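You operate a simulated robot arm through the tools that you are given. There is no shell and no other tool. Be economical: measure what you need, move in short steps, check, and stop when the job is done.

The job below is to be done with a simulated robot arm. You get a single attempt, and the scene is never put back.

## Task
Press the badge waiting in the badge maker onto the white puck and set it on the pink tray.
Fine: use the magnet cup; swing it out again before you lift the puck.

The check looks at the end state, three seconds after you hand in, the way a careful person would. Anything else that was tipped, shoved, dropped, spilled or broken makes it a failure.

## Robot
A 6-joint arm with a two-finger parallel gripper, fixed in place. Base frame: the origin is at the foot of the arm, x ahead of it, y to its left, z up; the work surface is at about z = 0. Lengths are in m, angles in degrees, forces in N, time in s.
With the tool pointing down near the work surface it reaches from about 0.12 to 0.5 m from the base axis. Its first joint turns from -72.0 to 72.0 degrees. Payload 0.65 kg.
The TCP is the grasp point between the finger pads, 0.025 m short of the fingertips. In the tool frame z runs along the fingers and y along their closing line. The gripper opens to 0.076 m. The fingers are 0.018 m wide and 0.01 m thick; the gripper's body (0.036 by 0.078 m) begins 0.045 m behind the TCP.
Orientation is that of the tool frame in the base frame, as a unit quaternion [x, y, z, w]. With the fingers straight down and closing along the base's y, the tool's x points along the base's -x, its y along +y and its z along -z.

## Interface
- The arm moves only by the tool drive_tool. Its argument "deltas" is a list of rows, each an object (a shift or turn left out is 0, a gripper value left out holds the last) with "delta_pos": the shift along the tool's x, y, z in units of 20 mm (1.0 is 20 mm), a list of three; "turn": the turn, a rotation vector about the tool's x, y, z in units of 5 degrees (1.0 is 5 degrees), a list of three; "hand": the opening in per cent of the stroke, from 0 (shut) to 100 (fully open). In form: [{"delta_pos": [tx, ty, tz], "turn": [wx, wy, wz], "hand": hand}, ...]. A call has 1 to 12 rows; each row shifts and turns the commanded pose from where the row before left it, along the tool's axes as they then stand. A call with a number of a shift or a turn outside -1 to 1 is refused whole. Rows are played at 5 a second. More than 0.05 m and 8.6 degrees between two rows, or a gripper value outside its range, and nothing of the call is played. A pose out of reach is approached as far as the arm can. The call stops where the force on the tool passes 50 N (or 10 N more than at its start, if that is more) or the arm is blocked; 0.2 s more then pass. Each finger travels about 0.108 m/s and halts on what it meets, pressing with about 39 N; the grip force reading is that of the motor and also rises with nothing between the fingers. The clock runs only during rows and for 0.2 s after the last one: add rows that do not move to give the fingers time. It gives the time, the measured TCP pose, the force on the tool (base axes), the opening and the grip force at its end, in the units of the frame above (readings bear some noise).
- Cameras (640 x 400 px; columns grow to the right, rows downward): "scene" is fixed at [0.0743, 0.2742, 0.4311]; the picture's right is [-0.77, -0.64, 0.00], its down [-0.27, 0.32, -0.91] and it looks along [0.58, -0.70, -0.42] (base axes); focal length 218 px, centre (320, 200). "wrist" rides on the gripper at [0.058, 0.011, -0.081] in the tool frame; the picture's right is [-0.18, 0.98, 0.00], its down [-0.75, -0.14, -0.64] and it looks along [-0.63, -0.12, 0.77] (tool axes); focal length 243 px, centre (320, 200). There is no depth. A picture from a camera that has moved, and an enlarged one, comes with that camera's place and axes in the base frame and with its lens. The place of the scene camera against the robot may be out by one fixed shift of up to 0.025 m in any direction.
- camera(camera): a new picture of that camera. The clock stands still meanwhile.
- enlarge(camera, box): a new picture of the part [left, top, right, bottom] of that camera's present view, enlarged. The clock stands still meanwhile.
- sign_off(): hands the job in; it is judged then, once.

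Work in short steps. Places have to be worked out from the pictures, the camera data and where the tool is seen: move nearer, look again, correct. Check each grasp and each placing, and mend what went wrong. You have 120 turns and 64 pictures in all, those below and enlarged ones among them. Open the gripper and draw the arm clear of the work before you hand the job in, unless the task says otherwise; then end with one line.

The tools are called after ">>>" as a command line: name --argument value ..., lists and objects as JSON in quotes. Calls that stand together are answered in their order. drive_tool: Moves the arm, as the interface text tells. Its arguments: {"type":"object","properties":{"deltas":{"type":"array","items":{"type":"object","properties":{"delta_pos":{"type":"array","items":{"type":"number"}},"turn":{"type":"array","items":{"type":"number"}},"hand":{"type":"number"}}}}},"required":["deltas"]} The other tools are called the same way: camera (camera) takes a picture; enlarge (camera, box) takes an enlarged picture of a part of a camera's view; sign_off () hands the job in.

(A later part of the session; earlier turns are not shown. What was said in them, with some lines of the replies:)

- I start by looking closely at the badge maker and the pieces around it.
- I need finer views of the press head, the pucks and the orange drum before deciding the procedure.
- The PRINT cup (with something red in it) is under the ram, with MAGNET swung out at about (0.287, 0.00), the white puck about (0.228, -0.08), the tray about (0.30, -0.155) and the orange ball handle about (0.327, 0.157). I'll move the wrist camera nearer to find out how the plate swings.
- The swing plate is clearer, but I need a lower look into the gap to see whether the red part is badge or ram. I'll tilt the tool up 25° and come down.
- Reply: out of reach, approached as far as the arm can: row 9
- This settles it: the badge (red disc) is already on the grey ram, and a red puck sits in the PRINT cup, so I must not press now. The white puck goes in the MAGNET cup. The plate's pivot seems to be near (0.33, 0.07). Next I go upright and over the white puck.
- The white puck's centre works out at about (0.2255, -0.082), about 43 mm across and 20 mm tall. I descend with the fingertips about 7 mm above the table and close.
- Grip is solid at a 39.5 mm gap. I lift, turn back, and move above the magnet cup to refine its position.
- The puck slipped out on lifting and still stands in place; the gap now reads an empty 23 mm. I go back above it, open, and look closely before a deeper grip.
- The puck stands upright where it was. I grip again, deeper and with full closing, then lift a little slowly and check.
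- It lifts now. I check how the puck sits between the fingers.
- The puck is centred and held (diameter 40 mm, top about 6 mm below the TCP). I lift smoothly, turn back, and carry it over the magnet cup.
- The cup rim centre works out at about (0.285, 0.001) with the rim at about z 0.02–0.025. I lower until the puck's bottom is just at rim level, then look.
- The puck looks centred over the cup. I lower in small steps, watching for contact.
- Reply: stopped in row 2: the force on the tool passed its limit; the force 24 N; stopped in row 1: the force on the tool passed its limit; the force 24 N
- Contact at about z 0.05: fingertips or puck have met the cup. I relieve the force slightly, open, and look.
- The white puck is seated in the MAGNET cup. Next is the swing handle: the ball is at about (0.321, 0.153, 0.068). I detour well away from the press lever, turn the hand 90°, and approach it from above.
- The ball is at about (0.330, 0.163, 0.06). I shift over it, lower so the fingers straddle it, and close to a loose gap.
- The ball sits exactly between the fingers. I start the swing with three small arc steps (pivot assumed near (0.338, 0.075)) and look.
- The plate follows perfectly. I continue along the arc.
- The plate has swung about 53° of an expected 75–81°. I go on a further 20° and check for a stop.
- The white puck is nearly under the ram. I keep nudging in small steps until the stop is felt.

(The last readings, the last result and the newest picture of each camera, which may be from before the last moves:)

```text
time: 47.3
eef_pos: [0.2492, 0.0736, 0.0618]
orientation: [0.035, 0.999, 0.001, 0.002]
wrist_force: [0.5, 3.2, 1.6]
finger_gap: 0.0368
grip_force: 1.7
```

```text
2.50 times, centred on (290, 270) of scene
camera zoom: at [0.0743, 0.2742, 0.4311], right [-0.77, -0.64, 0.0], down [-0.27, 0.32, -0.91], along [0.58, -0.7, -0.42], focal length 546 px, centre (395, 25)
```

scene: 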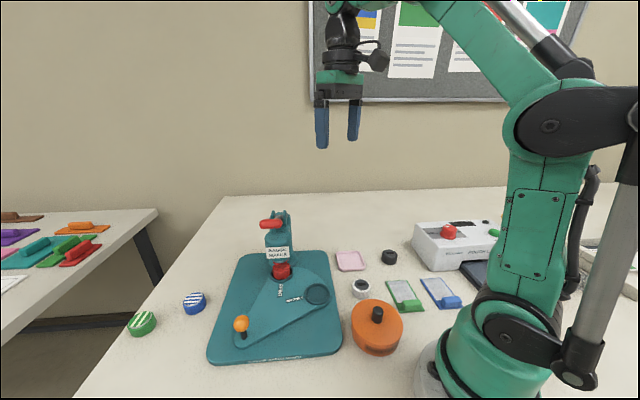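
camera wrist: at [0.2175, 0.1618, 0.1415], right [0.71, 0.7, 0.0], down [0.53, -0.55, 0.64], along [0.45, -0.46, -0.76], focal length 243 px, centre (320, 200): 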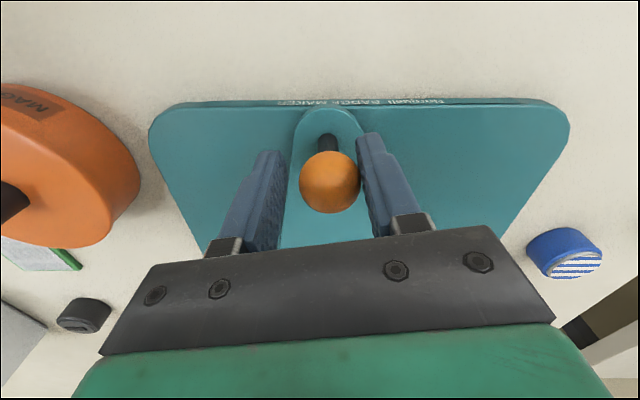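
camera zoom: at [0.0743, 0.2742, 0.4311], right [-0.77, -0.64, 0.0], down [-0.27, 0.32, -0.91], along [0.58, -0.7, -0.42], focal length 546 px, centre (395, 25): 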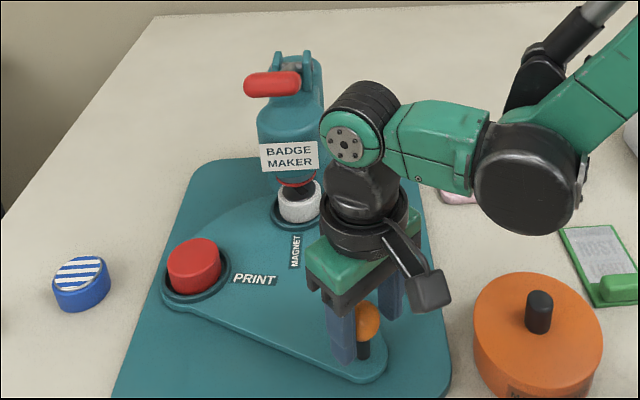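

The finger is pressing against the end stop (gap pushed wider), and the puck is under the ram. I open, rise well above lever height, and look at the lever.

>>> drive_tool --deltas '[{"hand": 80}, {}, {"delta_pos": [0.0, 0, -0.8]}, {"delta_pos": [0, 0, -1]}, {"delta_pos": [0, 0, -1]}, {"delta_pos": [0, 0, -1]}, {"delta_pos": [0, 0, -1]}, {"delta_pos": [0, 0, -1]}, {"delta_pos": [0, 0, -1]}, {"delta_pos": [0, 0, -1]}, {"delta_pos": [0, 0, -1], "hand": 0}, {"delta_pos": [0, 0, -1]}]'

>>> camera --camera "wrist"

>>> enlarge --camera "scene" --box '[200, 190, 380, 370]'

```text
time: 49.9
eef_pos: [0.2478, 0.0722, 0.2571]
orientation: [0.034, 0.999, 0.0, 0.002]
wrist_force: [-0.2, -0.2, 0.1]
finger_gap: 0.0
grip_force: 23.3
```

```text
23 pictures are left
camera wrist: at [0.1893, 0.088, 0.3378], right [0.25, 0.97, 0.0], down [0.74, -0.19, 0.65], along [0.62, -0.16, -0.76], focal length 243 px, centre (320, 200)
```

wrist: 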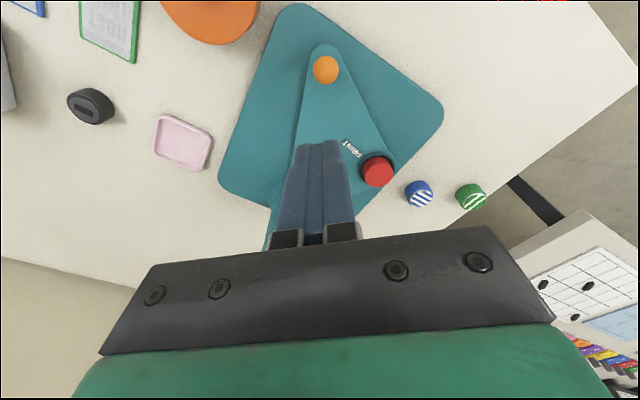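

```text
2.22 times, centred on (290, 280) of scene
camera zoom: at [0.0743, 0.2742, 0.4311], right [-0.77, -0.64, 0.0], down [-0.27, 0.32, -0.91], along [0.58, -0.7, -0.42], focal length 485 px, centre (387, 22)
```

zoom: 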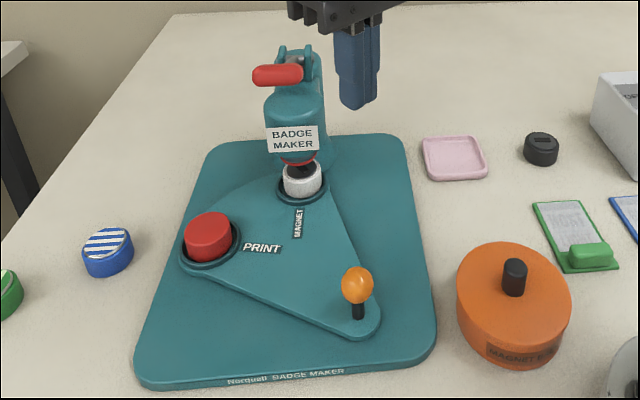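

Triangulating puts the lever's red grip near (0.344, 0.068, 0.21). I go above it to look straight down.

>>> drive_tool --deltas '[{"delta_pos": [0, 0, -1]}, {"delta_pos": [0, 0, -1]}, {"delta_pos": [0, 0, -1]}, {"delta_pos": [0, 0, -0.6], "turn": [0, 0, -0.8]}, {"delta_pos": [-0.95, 0, 0]}, {"delta_pos": [-0.95, 0, 0]}, {"delta_pos": [-0.95, 0, 0]}, {"delta_pos": [-0.95, 0, 0]}, {"delta_pos": [-0.95, 0, 0]}, {}]'

>>> camera --camera "wrist"

```text
time: 52.1
eef_pos: [0.3419, 0.0727, 0.3284]
orientation: [0.0, 1.0, 0.0, 0.002]
wrist_force: [-0.8, -0.5, 0.6]
finger_gap: 0.0001
grip_force: 23.2
```

```text
21 pictures are left
camera wrist: at [0.2829, 0.0848, 0.4092], right [0.18, 0.98, 0.0], down [0.75, -0.14, 0.65], along [0.63, -0.12, -0.76], focal length 243 px, centre (320, 200)
```

wrist: 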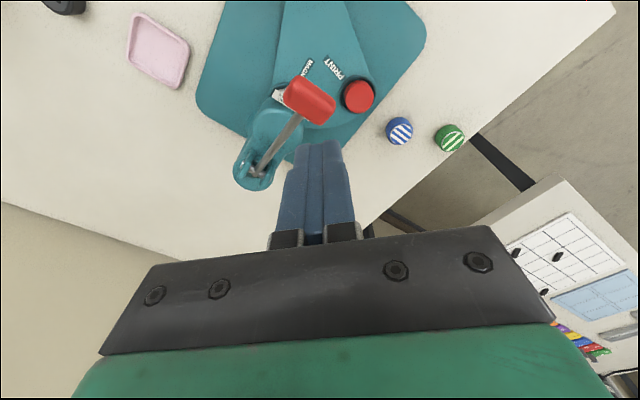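

Two wrist views agree: grip bar at about (0.340, 0.065, 0.216), hinge near (0.411, -0.01, 0.185). I bring the closed fingertips just over the bar.

>>> drive_tool --deltas '[{"delta_pos": [0.05, -0.4, 0]}, {"delta_pos": [0, 0, 0.9]}, {"delta_pos": [0, 0, 0.9]}, {"delta_pos": [0, 0, 0.9]}, {"delta_pos": [0, 0, 0.7]}, {}]'

>>> camera --camera "wrist"

>>> enlarge --camera "scene" --box '[230, 170, 350, 290]'

```text
time: 53.5
eef_pos: [0.3405, 0.0655, 0.263]
orientation: [0.0, 1.0, 0.0, 0.002]
wrist_force: [0.1, 1.1, 0.0]
finger_gap: 0.0001
grip_force: 23.9
```

```text
20 pictures are left
camera wrist: at [0.2818, 0.0769, 0.3429], right [0.18, 0.98, 0.0], down [0.75, -0.14, 0.65], along [0.63, -0.12, -0.76], focal length 243 px, centre (320, 200)
```

wrist: 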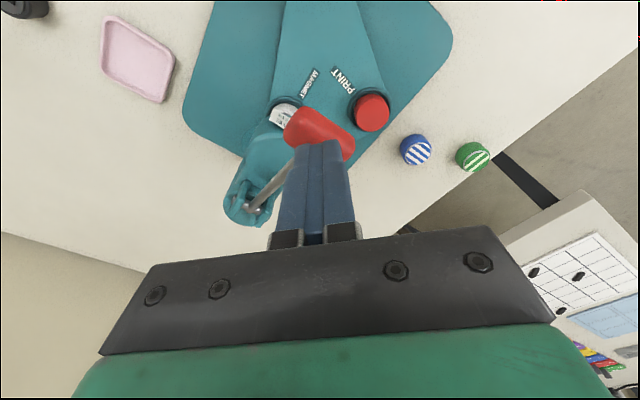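

```text
3.33 times, centred on (290, 230) of scene
camera zoom: at [0.0743, 0.2742, 0.4311], right [-0.77, -0.64, 0.0], down [-0.27, 0.32, -0.91], along [0.58, -0.7, -0.42], focal length 728 px, centre (420, 100)
```

zoom: 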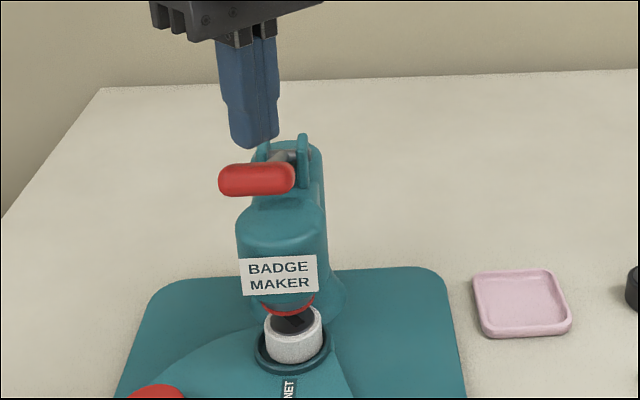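

The fingertips are right over the bar. I press down slowly in small steps.

>>> drive_tool --deltas '[{"delta_pos": [0.05, 0, 0.25]}, {"delta_pos": [0, 0, 0.25]}, {"delta_pos": [0, 0, 0.25]}, {"delta_pos": [0, 0, 0.25]}, {"delta_pos": [0, 0, 0.25]}, {"delta_pos": [0, 0, 0.25]}, {}]'

>>> enlarge --camera "scene" --box '[230, 170, 350, 290]'

```text
time: 55.1
eef_pos: [0.3411, 0.0657, 0.2325]
orientation: [0.0, 1.0, 0.0, 0.002]
wrist_force: [1.2, 0.5, 1.2]
finger_gap: 0.0001
grip_force: 23.9
```

```text
3.33 times, centred on (290, 230) of scene
camera zoom: at [0.0743, 0.2742, 0.4311], right [-0.77, -0.64, 0.0], down [-0.27, 0.32, -0.91], along [0.58, -0.7, -0.42], focal length 728 px, centre (420, 100)
```

zoom: 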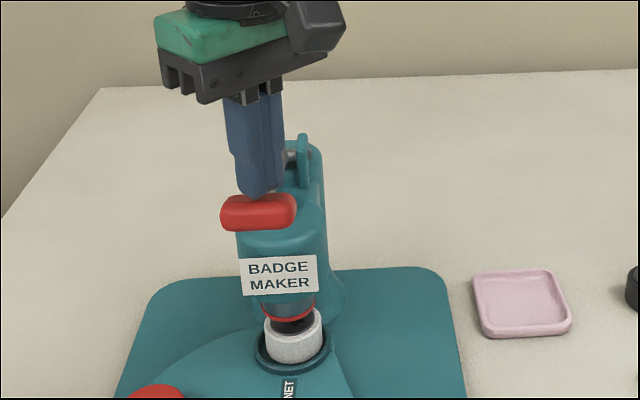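

The lever follows the fingers down and the ram is descending. I continue.

>>> drive_tool --deltas '[{"delta_pos": [0, 0, 0.25]}, {"delta_pos": [0, 0, 0.25]}, {"delta_pos": [0, 0, 0.25]}, {"delta_pos": [0, 0, 0.25]}, {"delta_pos": [0, 0, 0.25]}, {"delta_pos": [0, 0, 0.25]}, {}]'

>>> enlarge --camera "scene" --box '[230, 170, 350, 290]'

```text
time: 56.7
eef_pos: [0.3414, 0.0653, 0.2029]
orientation: [-0.001, 1.0, 0.0, 0.001]
wrist_force: [-0.7, 0.4, 1.8]
finger_gap: 0.0002
grip_force: 24.1
```

```text
3.33 times, centred on (290, 230) of scene
camera zoom: at [0.0743, 0.2742, 0.4311], right [-0.77, -0.64, 0.0], down [-0.27, 0.32, -0.91], along [0.58, -0.7, -0.42], focal length 728 px, centre (420, 100)
```

zoom: 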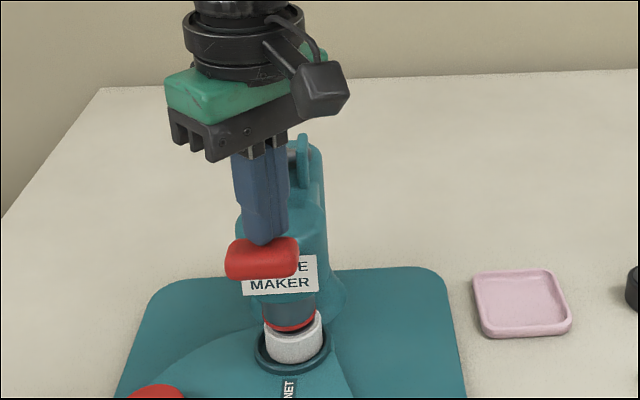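

The badge is about to touch the puck. I press on until firm resistance shows.

>>> drive_tool --deltas '[{"delta_pos": [-0.03, -0.03, 0.2]}, {"delta_pos": [-0.03, -0.03, 0.2]}, {"delta_pos": [-0.03, -0.03, 0.2]}, {"delta_pos": [-0.03, -0.03, 0.2]}, {"delta_pos": [-0.03, -0.03, 0.2]}, {}]'

>>> enlarge --camera "scene" --box '[230, 170, 350, 290]'

```text
time: 58.1
eef_pos: [0.3453, 0.0618, 0.1808]
orientation: [0.0, 1.0, 0.0, 0.002]
wrist_force: [-1.1, 1.5, 3.7]
finger_gap: 0.0
grip_force: 23.2
```

```text
3.33 times, centred on (290, 230) of scene
camera zoom: at [0.0743, 0.2742, 0.4311], right [-0.77, -0.64, 0.0], down [-0.27, 0.32, -0.91], along [0.58, -0.7, -0.42], focal length 728 px, centre (420, 100)
```

zoom: 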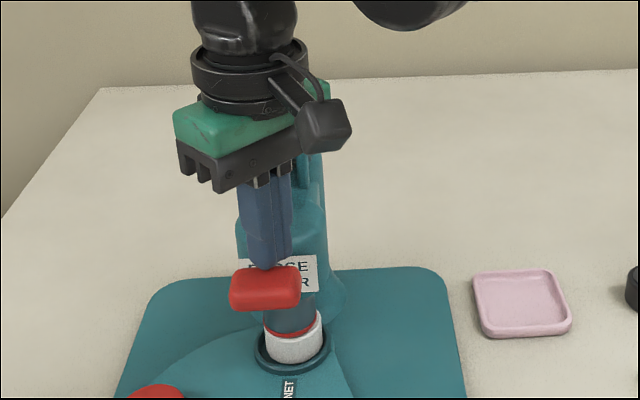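

>>> drive_tool --deltas '[{"delta_pos": [-0.04, -0.04, 0.15]}, {"delta_pos": [-0.04, -0.04, 0.15]}, {"delta_pos": [-0.04, -0.04, 0.15]}, {"delta_pos": [-0.04, -0.04, 0.15]}, {}]'

```text
time: 59.3
eef_pos: [0.3488, 0.0587, 0.1702]
orientation: [0.0, 1.0, -0.001, 0.002]
wrist_force: [-1.3, -1.2, 4.0]
finger_gap: 0.0
grip_force: 23.7
```

>>> drive_tool --deltas '[{"delta_pos": [-0.05, -0.05, 0.15]}, {"delta_pos": [-0.05, -0.05, 0.15]}, {"delta_pos": [-0.05, -0.05, 0.15]}, {}]'

>>> enlarge --camera "scene" --box '[230, 170, 350, 290]'

```text
time: 59.9
eef_pos: [0.3483, 0.058, 0.1674]
orientation: [0.0, 1.0, 0.002, 0.0]
wrist_force: [-1.2, 0.6, 37.7]
finger_gap: 0.0
grip_force: 23.9
stopped in row 2: the force on the tool passed its limit (the readings are from after the stop); the commanded pose is now the measured one
```

```text
3.33 times, centred on (290, 230) of scene
camera zoom: at [0.0742, 0.2742, 0.4311], right [-0.77, -0.64, 0.0], down [-0.27, 0.33, -0.91], along [0.58, -0.7, -0.42], focal length 728 px, centre (420, 100)
```

zoom: 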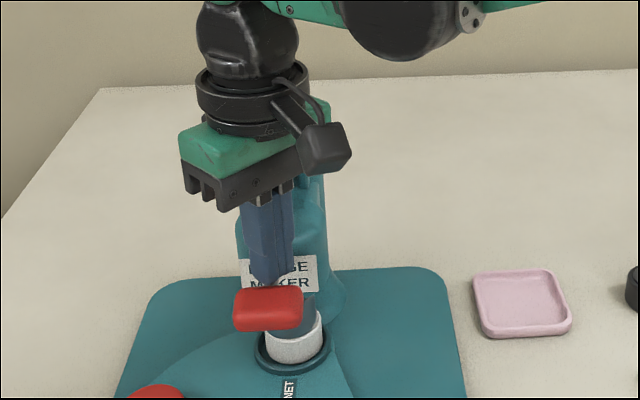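

Firm stop reached (force passed 50 N): the press is at the bottom. I hold briefly, then retreat slowly along the same path so the lever springs back gently.

>>> drive_tool --deltas '[{}, {}, {"delta_pos": [0.05, 0.05, -0.25]}, {"delta_pos": [0.05, 0.05, -0.3]}, {"delta_pos": [0.05, 0.05, -0.3]}, {"delta_pos": [0.05, 0.05, -0.3]}, {"delta_pos": [0.05, 0.05, -0.3]}, {"delta_pos": [0, 0, -0.3]}, {"delta_pos": [0, 0, -0.3]}, {"delta_pos": [0, 0, -0.3]}, {"delta_pos": [0, 0, -0.3]}, {"delta_pos": [0, 0, -0.3]}]'

>>> drive_tool --deltas '[{"delta_pos": [0, 0, -0.4]}, {"delta_pos": [0, 0, -0.4]}, {"delta_pos": [0, 0, -0.4]}, {"delta_pos": [0, 0, -0.4]}, {"delta_pos": [0, 0, -0.5]}, {"delta_pos": [0, 0, -0.5]}, {}]'

>>> enlarge --camera "scene" --box '[230, 170, 350, 290]'

```text
time: 62.5
eef_pos: [0.3445, 0.0628, 0.2252]
orientation: [0.0, 1.0, 0.0, -0.001]
wrist_force: [1.2, -0.3, 0.6]
finger_gap: 0.0
grip_force: 23.9
```

```text
time: 64.1
eef_pos: [0.3442, 0.0629, 0.2757]
orientation: [-0.001, 1.0, 0.001, -0.001]
wrist_force: [-0.7, -0.2, 0.2]
finger_gap: 0.0
grip_force: 24.0
```

```text
3.33 times, centred on (290, 230) of scene
camera zoom: at [0.0743, 0.2742, 0.4311], right [-0.77, -0.64, 0.0], down [-0.27, 0.32, -0.91], along [0.58, -0.7, -0.42], focal length 728 px, centre (420, 100)
```

zoom: 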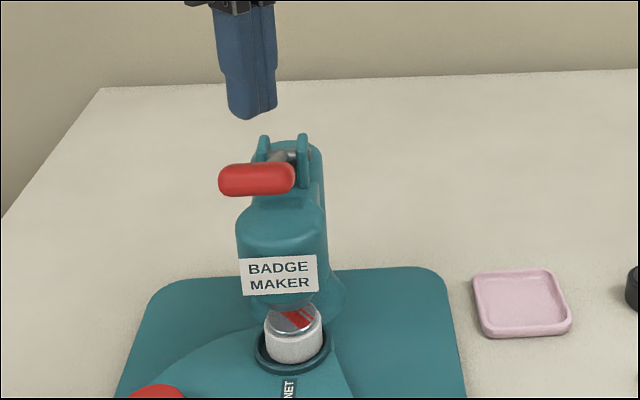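

The red-striped badge is on the white puck and the lever is back up. Now I return to the ball handle at about (0.249, 0.079) to swing the cup out.

>>> drive_tool --deltas '[{"delta_pos": [0.8, 0.13, 0], "hand": 70}, {"delta_pos": [0.8, 0.13, 0]}, {"delta_pos": [0.8, 0.13, 0]}, {"delta_pos": [0.8, 0.13, 0]}, {"delta_pos": [0.8, 0.13, 0]}, {"delta_pos": [0.75, 0.13, 0]}, {"delta_pos": [0, 0, 1], "turn": [0, 0, 0.7]}, {"delta_pos": [0, 0, 1], "turn": [0, 0, 0.7]}, {"delta_pos": [0, 0, 1]}, {"delta_pos": [0, 0, 1]}, {"delta_pos": [0, 0, 1]}, {"delta_pos": [0, 0, 1]}]'

>>> camera --camera "wrist"

```text
time: 66.7
eef_pos: [0.2486, 0.0772, 0.1566]
orientation: [0.061, 0.998, 0.001, -0.001]
wrist_force: [-0.6, -0.7, 0.4]
finger_gap: 0.0531
grip_force: 0.1
```

```text
13 pictures are left
camera wrist: at [0.1913, 0.0964, 0.237], right [0.3, 0.95, 0.0], down [0.73, -0.23, 0.64], along [0.61, -0.19, -0.77], focal length 243 px, centre (320, 200)
```

wrist: 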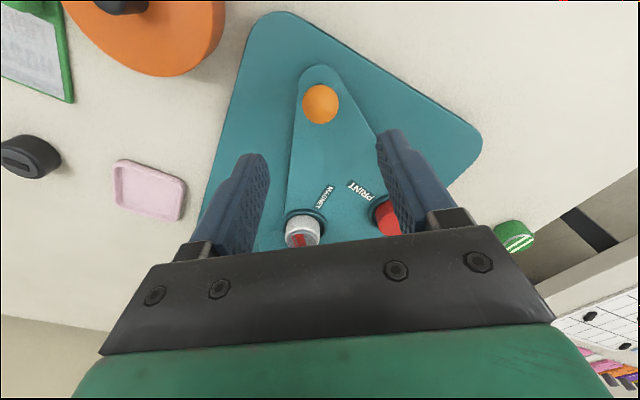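

Ball is at about (0.247, 0.080). I correct slightly, lower around it, close loosely, and swing back the first part of the arc.

>>> drive_tool --deltas '[{"delta_pos": [0.08, 0.13, 0.9]}, {"delta_pos": [0, 0, 1]}, {"delta_pos": [0, 0, 1]}, {"delta_pos": [0, 0, 1]}, {"delta_pos": [0, 0, 0.85]}, {}, {"hand": 45}, {}, {}]'

>>> drive_tool --deltas '[{"delta_pos": [-0.05, 0.387, 0], "turn": [0, 0, 1]}, {"delta_pos": [-0.05, 0.387, 0], "turn": [0, 0, 1]}, {"delta_pos": [-0.05, 0.387, 0], "turn": [0, 0, 1]}, {"delta_pos": [-0.05, 0.387, 0], "turn": [0, 0, 1]}, {}]'

>>> camera --camera "wrist"

```text
time: 68.7
eef_pos: [0.2466, 0.082, 0.0614]
orientation: [0.061, 0.998, 0.0, -0.001]
wrist_force: [-0.2, -0.5, -0.1]
finger_gap: 0.0341
grip_force: 0.1
```

```text
time: 69.9
eef_pos: [0.2597, 0.1111, 0.0628]
orientation: [0.233, 0.972, 0.002, -0.001]
wrist_force: [0.3, 0.0, 0.0]
finger_gap: 0.0341
grip_force: 0.1
```

```text
12 pictures are left
camera wrist: at [0.2117, 0.1473, 0.1432], right [0.61, 0.79, 0.0], down [0.61, -0.47, 0.64], along [0.51, -0.39, -0.77], focal length 243 px, centre (320, 200)
```

wrist: 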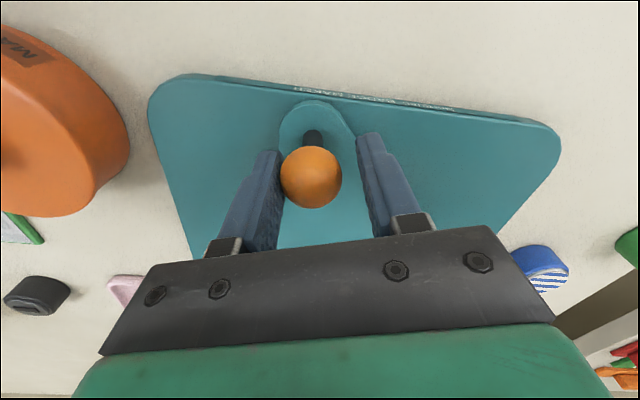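

The plate follows. I continue most of the way back.

>>> drive_tool --deltas '[{"delta_pos": [-0.05, 0.387, 0], "turn": [0, 0, 1]}, {"delta_pos": [-0.05, 0.387, 0], "turn": [0, 0, 1]}, {"delta_pos": [-0.05, 0.387, 0], "turn": [0, 0, 1]}, {"delta_pos": [-0.05, 0.387, 0], "turn": [0, 0, 1]}, {"delta_pos": [-0.05, 0.387, 0], "turn": [0, 0, 1]}, {"delta_pos": [-0.05, 0.387, 0], "turn": [0, 0, 1]}, {"delta_pos": [-0.05, 0.387, 0], "turn": [0, 0, 1]}, {"delta_pos": [-0.05, 0.387, 0], "turn": [0, 0, 1]}, {"delta_pos": [-0.05, 0.387, 0], "turn": [0, 0, 1]}, {"delta_pos": [-0.05, 0.387, 0], "turn": [0, 0, 1]}, {}]'

>>> drive_tool --deltas '[{"delta_pos": [-0.025, 0.19, 0], "turn": [0, 0, 0.5]}, {"delta_pos": [-0.025, 0.19, 0], "turn": [0, 0, 0.5]}, {"delta_pos": [-0.025, 0.19, 0], "turn": [0, 0, 0.5]}, {}]'

>>> camera --camera "wrist"

```text
time: 72.3
eef_pos: [0.3232, 0.1516, 0.0628]
orientation: [0.623, 0.782, 0.0, -0.001]
wrist_force: [-0.1, -1.0, 1.1]
finger_gap: 0.0344
grip_force: 0.4
```

```text
time: 73.3
eef_pos: [0.3335, 0.1526, 0.0623]
orientation: [0.673, 0.74, 0.001, -0.001]
wrist_force: [0.2, -0.3, -0.3]
finger_gap: 0.0343
grip_force: 0.1
```

```text
11 pictures are left
camera wrist: at [0.3382, 0.2116, 0.1434], right [1.0, -0.09, 0.0], down [-0.07, -0.76, 0.64], along [-0.06, -0.64, -0.77], focal length 243 px, centre (320, 200)
```

wrist: 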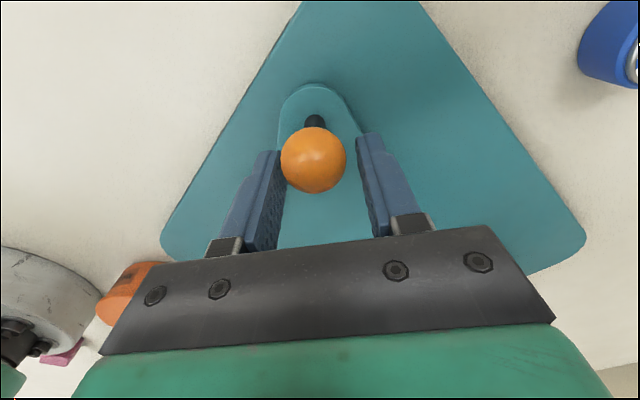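

The ball is nearly home, slightly outward in the fingers. I follow outward and nudge until the end stop.

>>> drive_tool --deltas '[{"delta_pos": [0.45, 0, 0]}, {"delta_pos": [0, 0.12, 0], "turn": [0, 0, 0.4]}, {"delta_pos": [0, 0.12, 0]}, {}]'

>>> drive_tool --deltas '[{"delta_pos": [0, 0.12, 0]}, {"delta_pos": [0, 0.12, 0]}, {}]'

```text
time: 74.3
eef_pos: [0.3382, 0.1616, 0.0626]
orientation: [0.685, 0.729, 0.001, -0.002]
wrist_force: [-5.3, 0.4, 2.6]
finger_gap: 0.0386
grip_force: 2.8
```

```text
time: 75.1
eef_pos: [0.3413, 0.1624, 0.0621]
orientation: [0.685, 0.729, 0.001, -0.002]
wrist_force: [-16.1, 4.8, 3.7]
finger_gap: 0.0466
grip_force: 7.9
```

End stop reached. I open, rise, retreat away from the lever and turn back.

>>> drive_tool --deltas '[{"delta_pos": [0, -0.25, 0], "hand": 85}, {}, {"delta_pos": [0, 0, -1]}, {"delta_pos": [0, 0, -1]}, {"delta_pos": [0, 0, -1]}, {"delta_pos": [0, 0, -1]}, {"delta_pos": [0, -1, 0]}, {"delta_pos": [0, -1, 0]}, {"delta_pos": [-0.5, -1, 0]}, {"delta_pos": [-0.8, -1, 0]}, {"delta_pos": [-0.8, -1, 0]}, {"delta_pos": [-0.5, -1, 0]}]'

>>> drive_tool --deltas '[{"turn": [0, 0, -1]}, {"turn": [0, 0, -1]}, {"turn": [0, 0, -1]}, {"turn": [0, 0, -1]}, {"turn": [0, 0, -1]}, {"turn": [0, 0, -1]}, {"turn": [0, 0, -1]}, {"turn": [0, 0, -1]}, {"turn": [0, 0, -1]}]'

>>> drive_tool --deltas '[{"turn": [0, 0, -1]}, {"turn": [0, 0, -1]}, {"turn": [0, 0, -1]}, {"turn": [0, 0, -1]}, {"turn": [0, 0, -1]}, {"turn": [0, 0, -1]}, {"turn": [0, 0, -1]}, {"turn": [0, 0, -0.4]}, {}]'

>>> enlarge --camera "scene" --box '[220, 190, 380, 350]'

```text
time: 77.7
eef_pos: [0.2187, 0.1021, 0.1427]
orientation: [0.686, 0.728, 0.001, 0.0]
wrist_force: [0.2, 0.1, 0.1]
finger_gap: 0.0646
grip_force: 0.0
```

```text
time: 79.7
eef_pos: [0.22, 0.102, 0.1415]
orientation: [0.354, 0.935, 0.002, -0.001]
wrist_force: [-0.1, -0.2, 0.5]
finger_gap: 0.0643
grip_force: 0.0
```

```text
time: 81.7
eef_pos: [0.2202, 0.1031, 0.1419]
orientation: [0.038, 0.999, 0.002, 0.0]
wrist_force: [-0.7, 0.2, 0.4]
finger_gap: 0.0646
grip_force: 0.2
```

```text
2.50 times, centred on (300, 270) of scene
camera zoom: at [0.0743, 0.2742, 0.4311], right [-0.77, -0.64, 0.0], down [-0.27, 0.32, -0.91], along [0.58, -0.7, -0.42], focal length 546 px, centre (370, 25)
```

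zoom: 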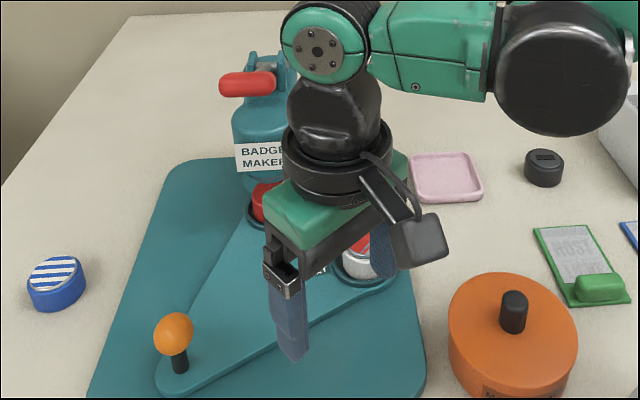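

The cup is back out. I move above the finished puck.

>>> drive_tool --deltas '[{"delta_pos": [-0.4, -0.81, 0]}, {"delta_pos": [-0.4, -0.81, 0]}, {"delta_pos": [-0.6, -0.81, 0]}, {"delta_pos": [-0.7, -0.81, 0]}, {"delta_pos": [-0.7, -0.8, 0]}, {"delta_pos": [-0.7, -0.8, 0]}, {"turn": [0, 0, -0.88], "delta_pos": [0, 0, 0.7]}, {}]'

>>> camera --camera "wrist"

```text
time: 83.5
eef_pos: [0.2819, -0.0005, 0.1279]
orientation: [0.0, 1.0, 0.001, -0.001]
wrist_force: [-0.8, 0.4, -0.9]
finger_gap: 0.0647
grip_force: 0.2
```

```text
9 pictures are left
camera wrist: at [0.2225, 0.0106, 0.2083], right [0.18, 0.98, 0.0], down [0.75, -0.14, 0.64], along [0.63, -0.12, -0.77], focal length 243 px, centre (320, 200)
```

wrist: 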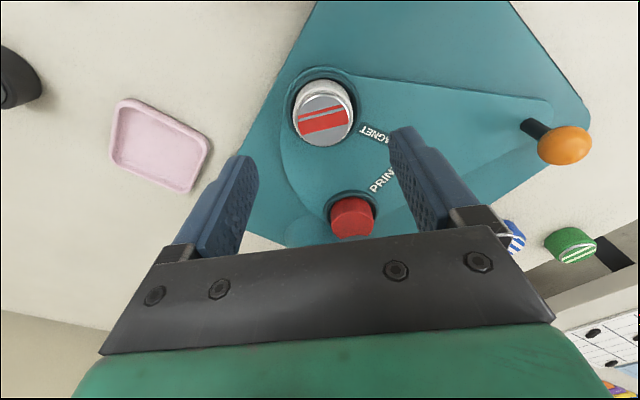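

The badge is on the puck, centred at about (0.2855, 0.001). I lower with the fingers above the rim, then close fully.

>>> drive_tool --deltas '[{"delta_pos": [-0.17, 0.08, 0.8], "hand": 70}, {"delta_pos": [0, 0, 0.8]}, {"delta_pos": [0, 0, 0.8]}, {"delta_pos": [0, 0, 0.8]}, {"delta_pos": [0, 0, 0.5]}, {}]'

>>> drive_tool --deltas '[{"delta_pos": [0, 0, 0.07]}, {}]'

>>> drive_tool --deltas '[{"hand": 45}, {"hand": 0}, {}, {}, {}]'

>>> drive_tool --deltas '[{"delta_pos": [0, 0, -0.1]}, {"delta_pos": [0, 0, -0.2]}, {"delta_pos": [0, 0, -0.2]}, {"delta_pos": [0, 0, -0.3]}, {"delta_pos": [0, 0, -0.3]}, {}]'

>>> camera --camera "wrist"

```text
time: 84.9
eef_pos: [0.2863, 0.0014, 0.0528]
orientation: [0.0, 1.0, 0.001, -0.001]
wrist_force: [0.3, 0.3, 0.4]
finger_gap: 0.0531
grip_force: 0.0
```

```text
time: 85.5
eef_pos: [0.285, 0.003, 0.0522]
orientation: [0.001, 1.0, 0.001, -0.001]
wrist_force: [0.1, -0.8, 1.3]
finger_gap: 0.0533
grip_force: 0.1
```

```text
time: 86.7
eef_pos: [0.2859, 0.0017, 0.0518]
orientation: [0.0, 1.0, 0.002, -0.001]
wrist_force: [-0.5, -0.8, -0.6]
finger_gap: 0.04
grip_force: 39.1
```

```text
time: 88.1
eef_pos: [0.2858, 0.0007, 0.074]
orientation: [0.001, 1.0, 0.0, -0.001]
wrist_force: [0.8, -0.4, -0.1]
finger_gap: 0.0398
grip_force: 39.3
```

```text
8 pictures are left
camera wrist: at [0.2267, 0.0127, 0.1545], right [0.19, 0.98, 0.0], down [0.75, -0.14, 0.64], along [0.63, -0.12, -0.77], focal length 243 px, centre (320, 200)
```

wrist: 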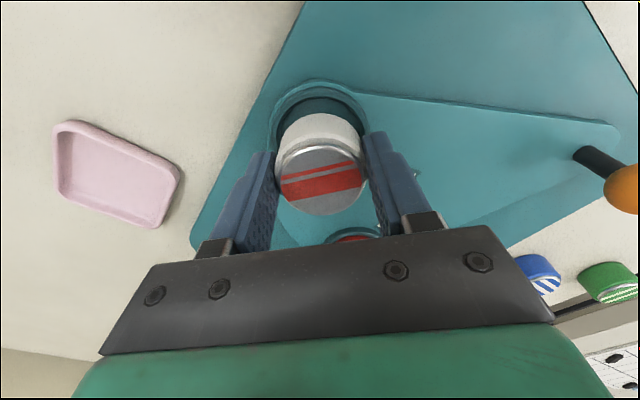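

The badged puck is held firmly. The tray centre from its corners is about (0.305, -0.16). I lift and carry it there, then look.

>>> drive_tool --deltas '[{"delta_pos": [0, 0, -0.6]}, {"delta_pos": [0, 0, -0.6]}, {"delta_pos": [0, 0, -0.6]}, {"delta_pos": [-0.1, -0.6, 0]}, {"delta_pos": [-0.1, -0.7, 0]}, {"delta_pos": [-0.1, -0.7, 0]}, {"delta_pos": [-0.1, -0.7, 0]}, {"delta_pos": [-0.1, -0.7, 0]}, {"delta_pos": [-0.1, -0.7, 0]}, {"delta_pos": [-0.1, -0.7, 0]}, {"delta_pos": [-0.1, -0.7, 0]}]'

>>> drive_tool --deltas '[{"delta_pos": [-0.05, -0.7, 0]}, {"delta_pos": [-0.05, -0.7, 0]}, {"delta_pos": [0, -0.6, 0]}, {"delta_pos": [0, -0.5, 0]}, {}]'

>>> camera --camera "wrist"

```text
time: 90.5
eef_pos: [0.3015, -0.1074, 0.1096]
orientation: [0.0, 1.0, 0.001, -0.001]
wrist_force: [-0.1, -0.6, -0.2]
finger_gap: 0.0397
grip_force: 39.2
```

```text
time: 91.7
eef_pos: [0.3042, -0.1587, 0.1113]
orientation: [0.001, 1.0, 0.001, 0.0]
wrist_force: [0.3, 0.5, -1.1]
finger_gap: 0.04
grip_force: 38.6
```

```text
7 pictures are left
camera wrist: at [0.2456, -0.1471, 0.1919], right [0.19, 0.98, 0.0], down [0.75, -0.14, 0.64], along [0.63, -0.12, -0.77], focal length 243 px, centre (320, 200)
```

wrist: 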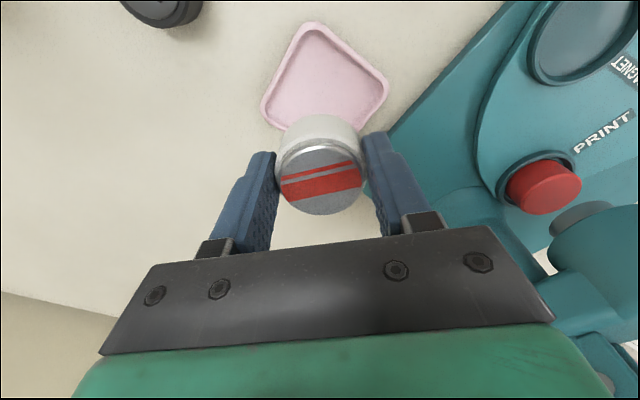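

Tray centre is about (0.303, -0.155), its diagonal aligned with the finger line. I correct and lower carefully.

>>> drive_tool --deltas '[{"delta_pos": [0.05, 0.18, 0.7]}, {"delta_pos": [0, 0, 0.7]}, {"delta_pos": [0, 0, 0.7]}, {"delta_pos": [0, 0, 0.7]}, {"delta_pos": [0, 0, 0.6]}, {}]'

>>> drive_tool --deltas '[{"delta_pos": [0, 0, 0.1]}, {"delta_pos": [0, 0, 0.1]}, {"delta_pos": [0, 0, 0.1]}, {}]'

>>> enlarge --camera "scene" --box '[320, 220, 400, 290]'

```text
time: 93.1
eef_pos: [0.3033, -0.1551, 0.0432]
orientation: [0.0, 1.0, 0.001, -0.001]
wrist_force: [-0.6, 0.3, -1.3]
finger_gap: 0.0399
grip_force: 38.9
```

```text
time: 94.1
eef_pos: [0.3033, -0.154, 0.0365]
orientation: [0.001, 1.0, 0.001, -0.001]
wrist_force: [1.4, 0.2, -0.3]
finger_gap: 0.0398
grip_force: 38.9
```

```text
5.71 times, centred on (360, 255) of scene
camera zoom: at [0.0743, 0.2742, 0.4311], right [-0.77, -0.64, 0.0], down [-0.27, 0.32, -0.91], along [0.58, -0.7, -0.42], focal length 1248 px, centre (91, -114)
```

zoom: 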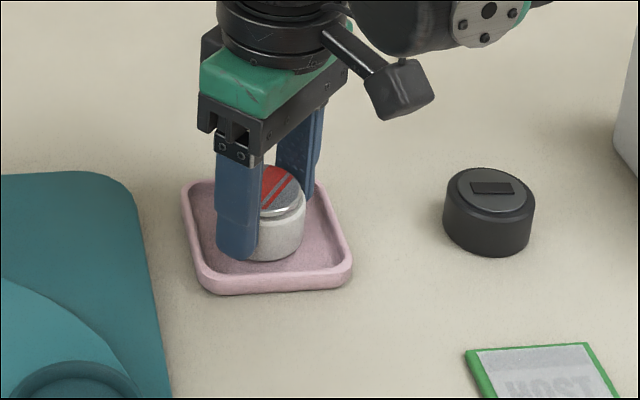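

The puck is inside the tray, only millimetres above its floor. I step down until contact.

>>> drive_tool --deltas '[{"delta_pos": [0, 0, 0.07]}, {"delta_pos": [0, 0, 0.07]}, {}]'

>>> drive_tool --deltas '[{"delta_pos": [0, 0, 0.07]}, {"delta_pos": [0, 0, 0.07]}, {}]'

```text
time: 94.9
eef_pos: [0.3032, -0.1556, 0.0334]
orientation: [0.0, 1.0, 0.001, 0.001]
wrist_force: [3.5, 5.3, 41.9]
finger_gap: 0.0399
grip_force: 38.7
```

```text
time: 95.3
eef_pos: [0.3022, -0.1555, 0.0317]
orientation: [0.001, 1.0, 0.002, 0.0]
wrist_force: [0.0, 0.6, 22.2]
finger_gap: 0.0398
grip_force: 39.3
stopped in row 2: the force on the tool passed its limit (the readings are from after the stop); the commanded pose is now the measured one
```

Contact with the tray floor. I relieve, open modestly so the fingers stay inside the tray, then rise straight up.

>>> drive_tool --deltas '[{"delta_pos": [0, 0, -0.03]}, {"hand": 57}, {"hand": 62}, {}, {"delta_pos": [0, 0, -0.4]}, {"delta_pos": [0, 0, -0.8]}, {"delta_pos": [0, 0, -1]}, {"delta_pos": [0, 0, -1]}, {"delta_pos": [0, 0, -1]}, {"delta_pos": [0, 0, -1], "hand": 100}, {"delta_pos": [0.5, 0, -1]}, {}]'

>>> camera --camera "wrist"

>>> enlarge --camera "scene" --box '[180, 190, 480, 370]'

```text
time: 97.9
eef_pos: [0.2936, -0.1553, 0.1572]
orientation: [0.002, 1.0, 0.002, -0.001]
wrist_force: [-0.9, -0.3, -0.1]
finger_gap: 0.0759
grip_force: 0.0
```

```text
5 pictures are left
camera wrist: at [0.2348, -0.1432, 0.2382], right [0.19, 0.98, 0.0], down [0.75, -0.14, 0.64], along [0.63, -0.12, -0.77], focal length 243 px, centre (320, 200)
```

wrist: 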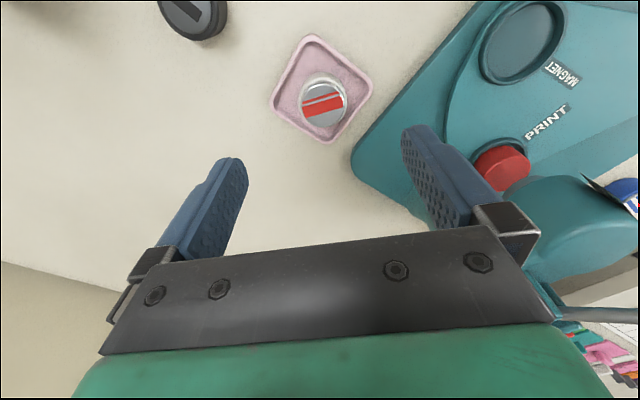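

```text
2.13 times, centred on (330, 280) of scene
camera zoom: at [0.0743, 0.2742, 0.4311], right [-0.77, -0.64, 0.0], down [-0.27, 0.32, -0.91], along [0.58, -0.7, -0.42], focal length 466 px, centre (299, 29)
```

zoom: 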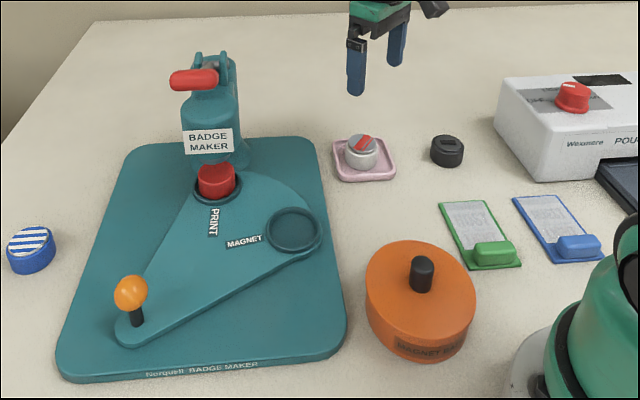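

The badged white puck sits flat in the pink tray, the magnet cup is swung out, the lever is up, and everything else is in place. I raise the arm a little further and hand in.

>>> drive_tool --deltas '[{"delta_pos": [0.3, 0, -1]}, {"delta_pos": [0.3, 0, -1]}, {"delta_pos": [0.3, 0, -1]}, {"delta_pos": [0, 0, -1]}, {"delta_pos": [0, 0, -1]}, {}]'

>>> sign_off

```text
time: 99.3
eef_pos: [0.2755, -0.1556, 0.256]
orientation: [0.001, 1.0, 0.002, -0.001]
wrist_force: [0.1, -0.4, -0.9]
finger_gap: 0.0758
grip_force: 0.0
```

```text
The job is handed in.
```

The badge is pressed onto the white puck using the magnet cup. I swung the cup back out before lifting the puck, and the puck now sits on the pink tray with the gripper open and the arm clear.
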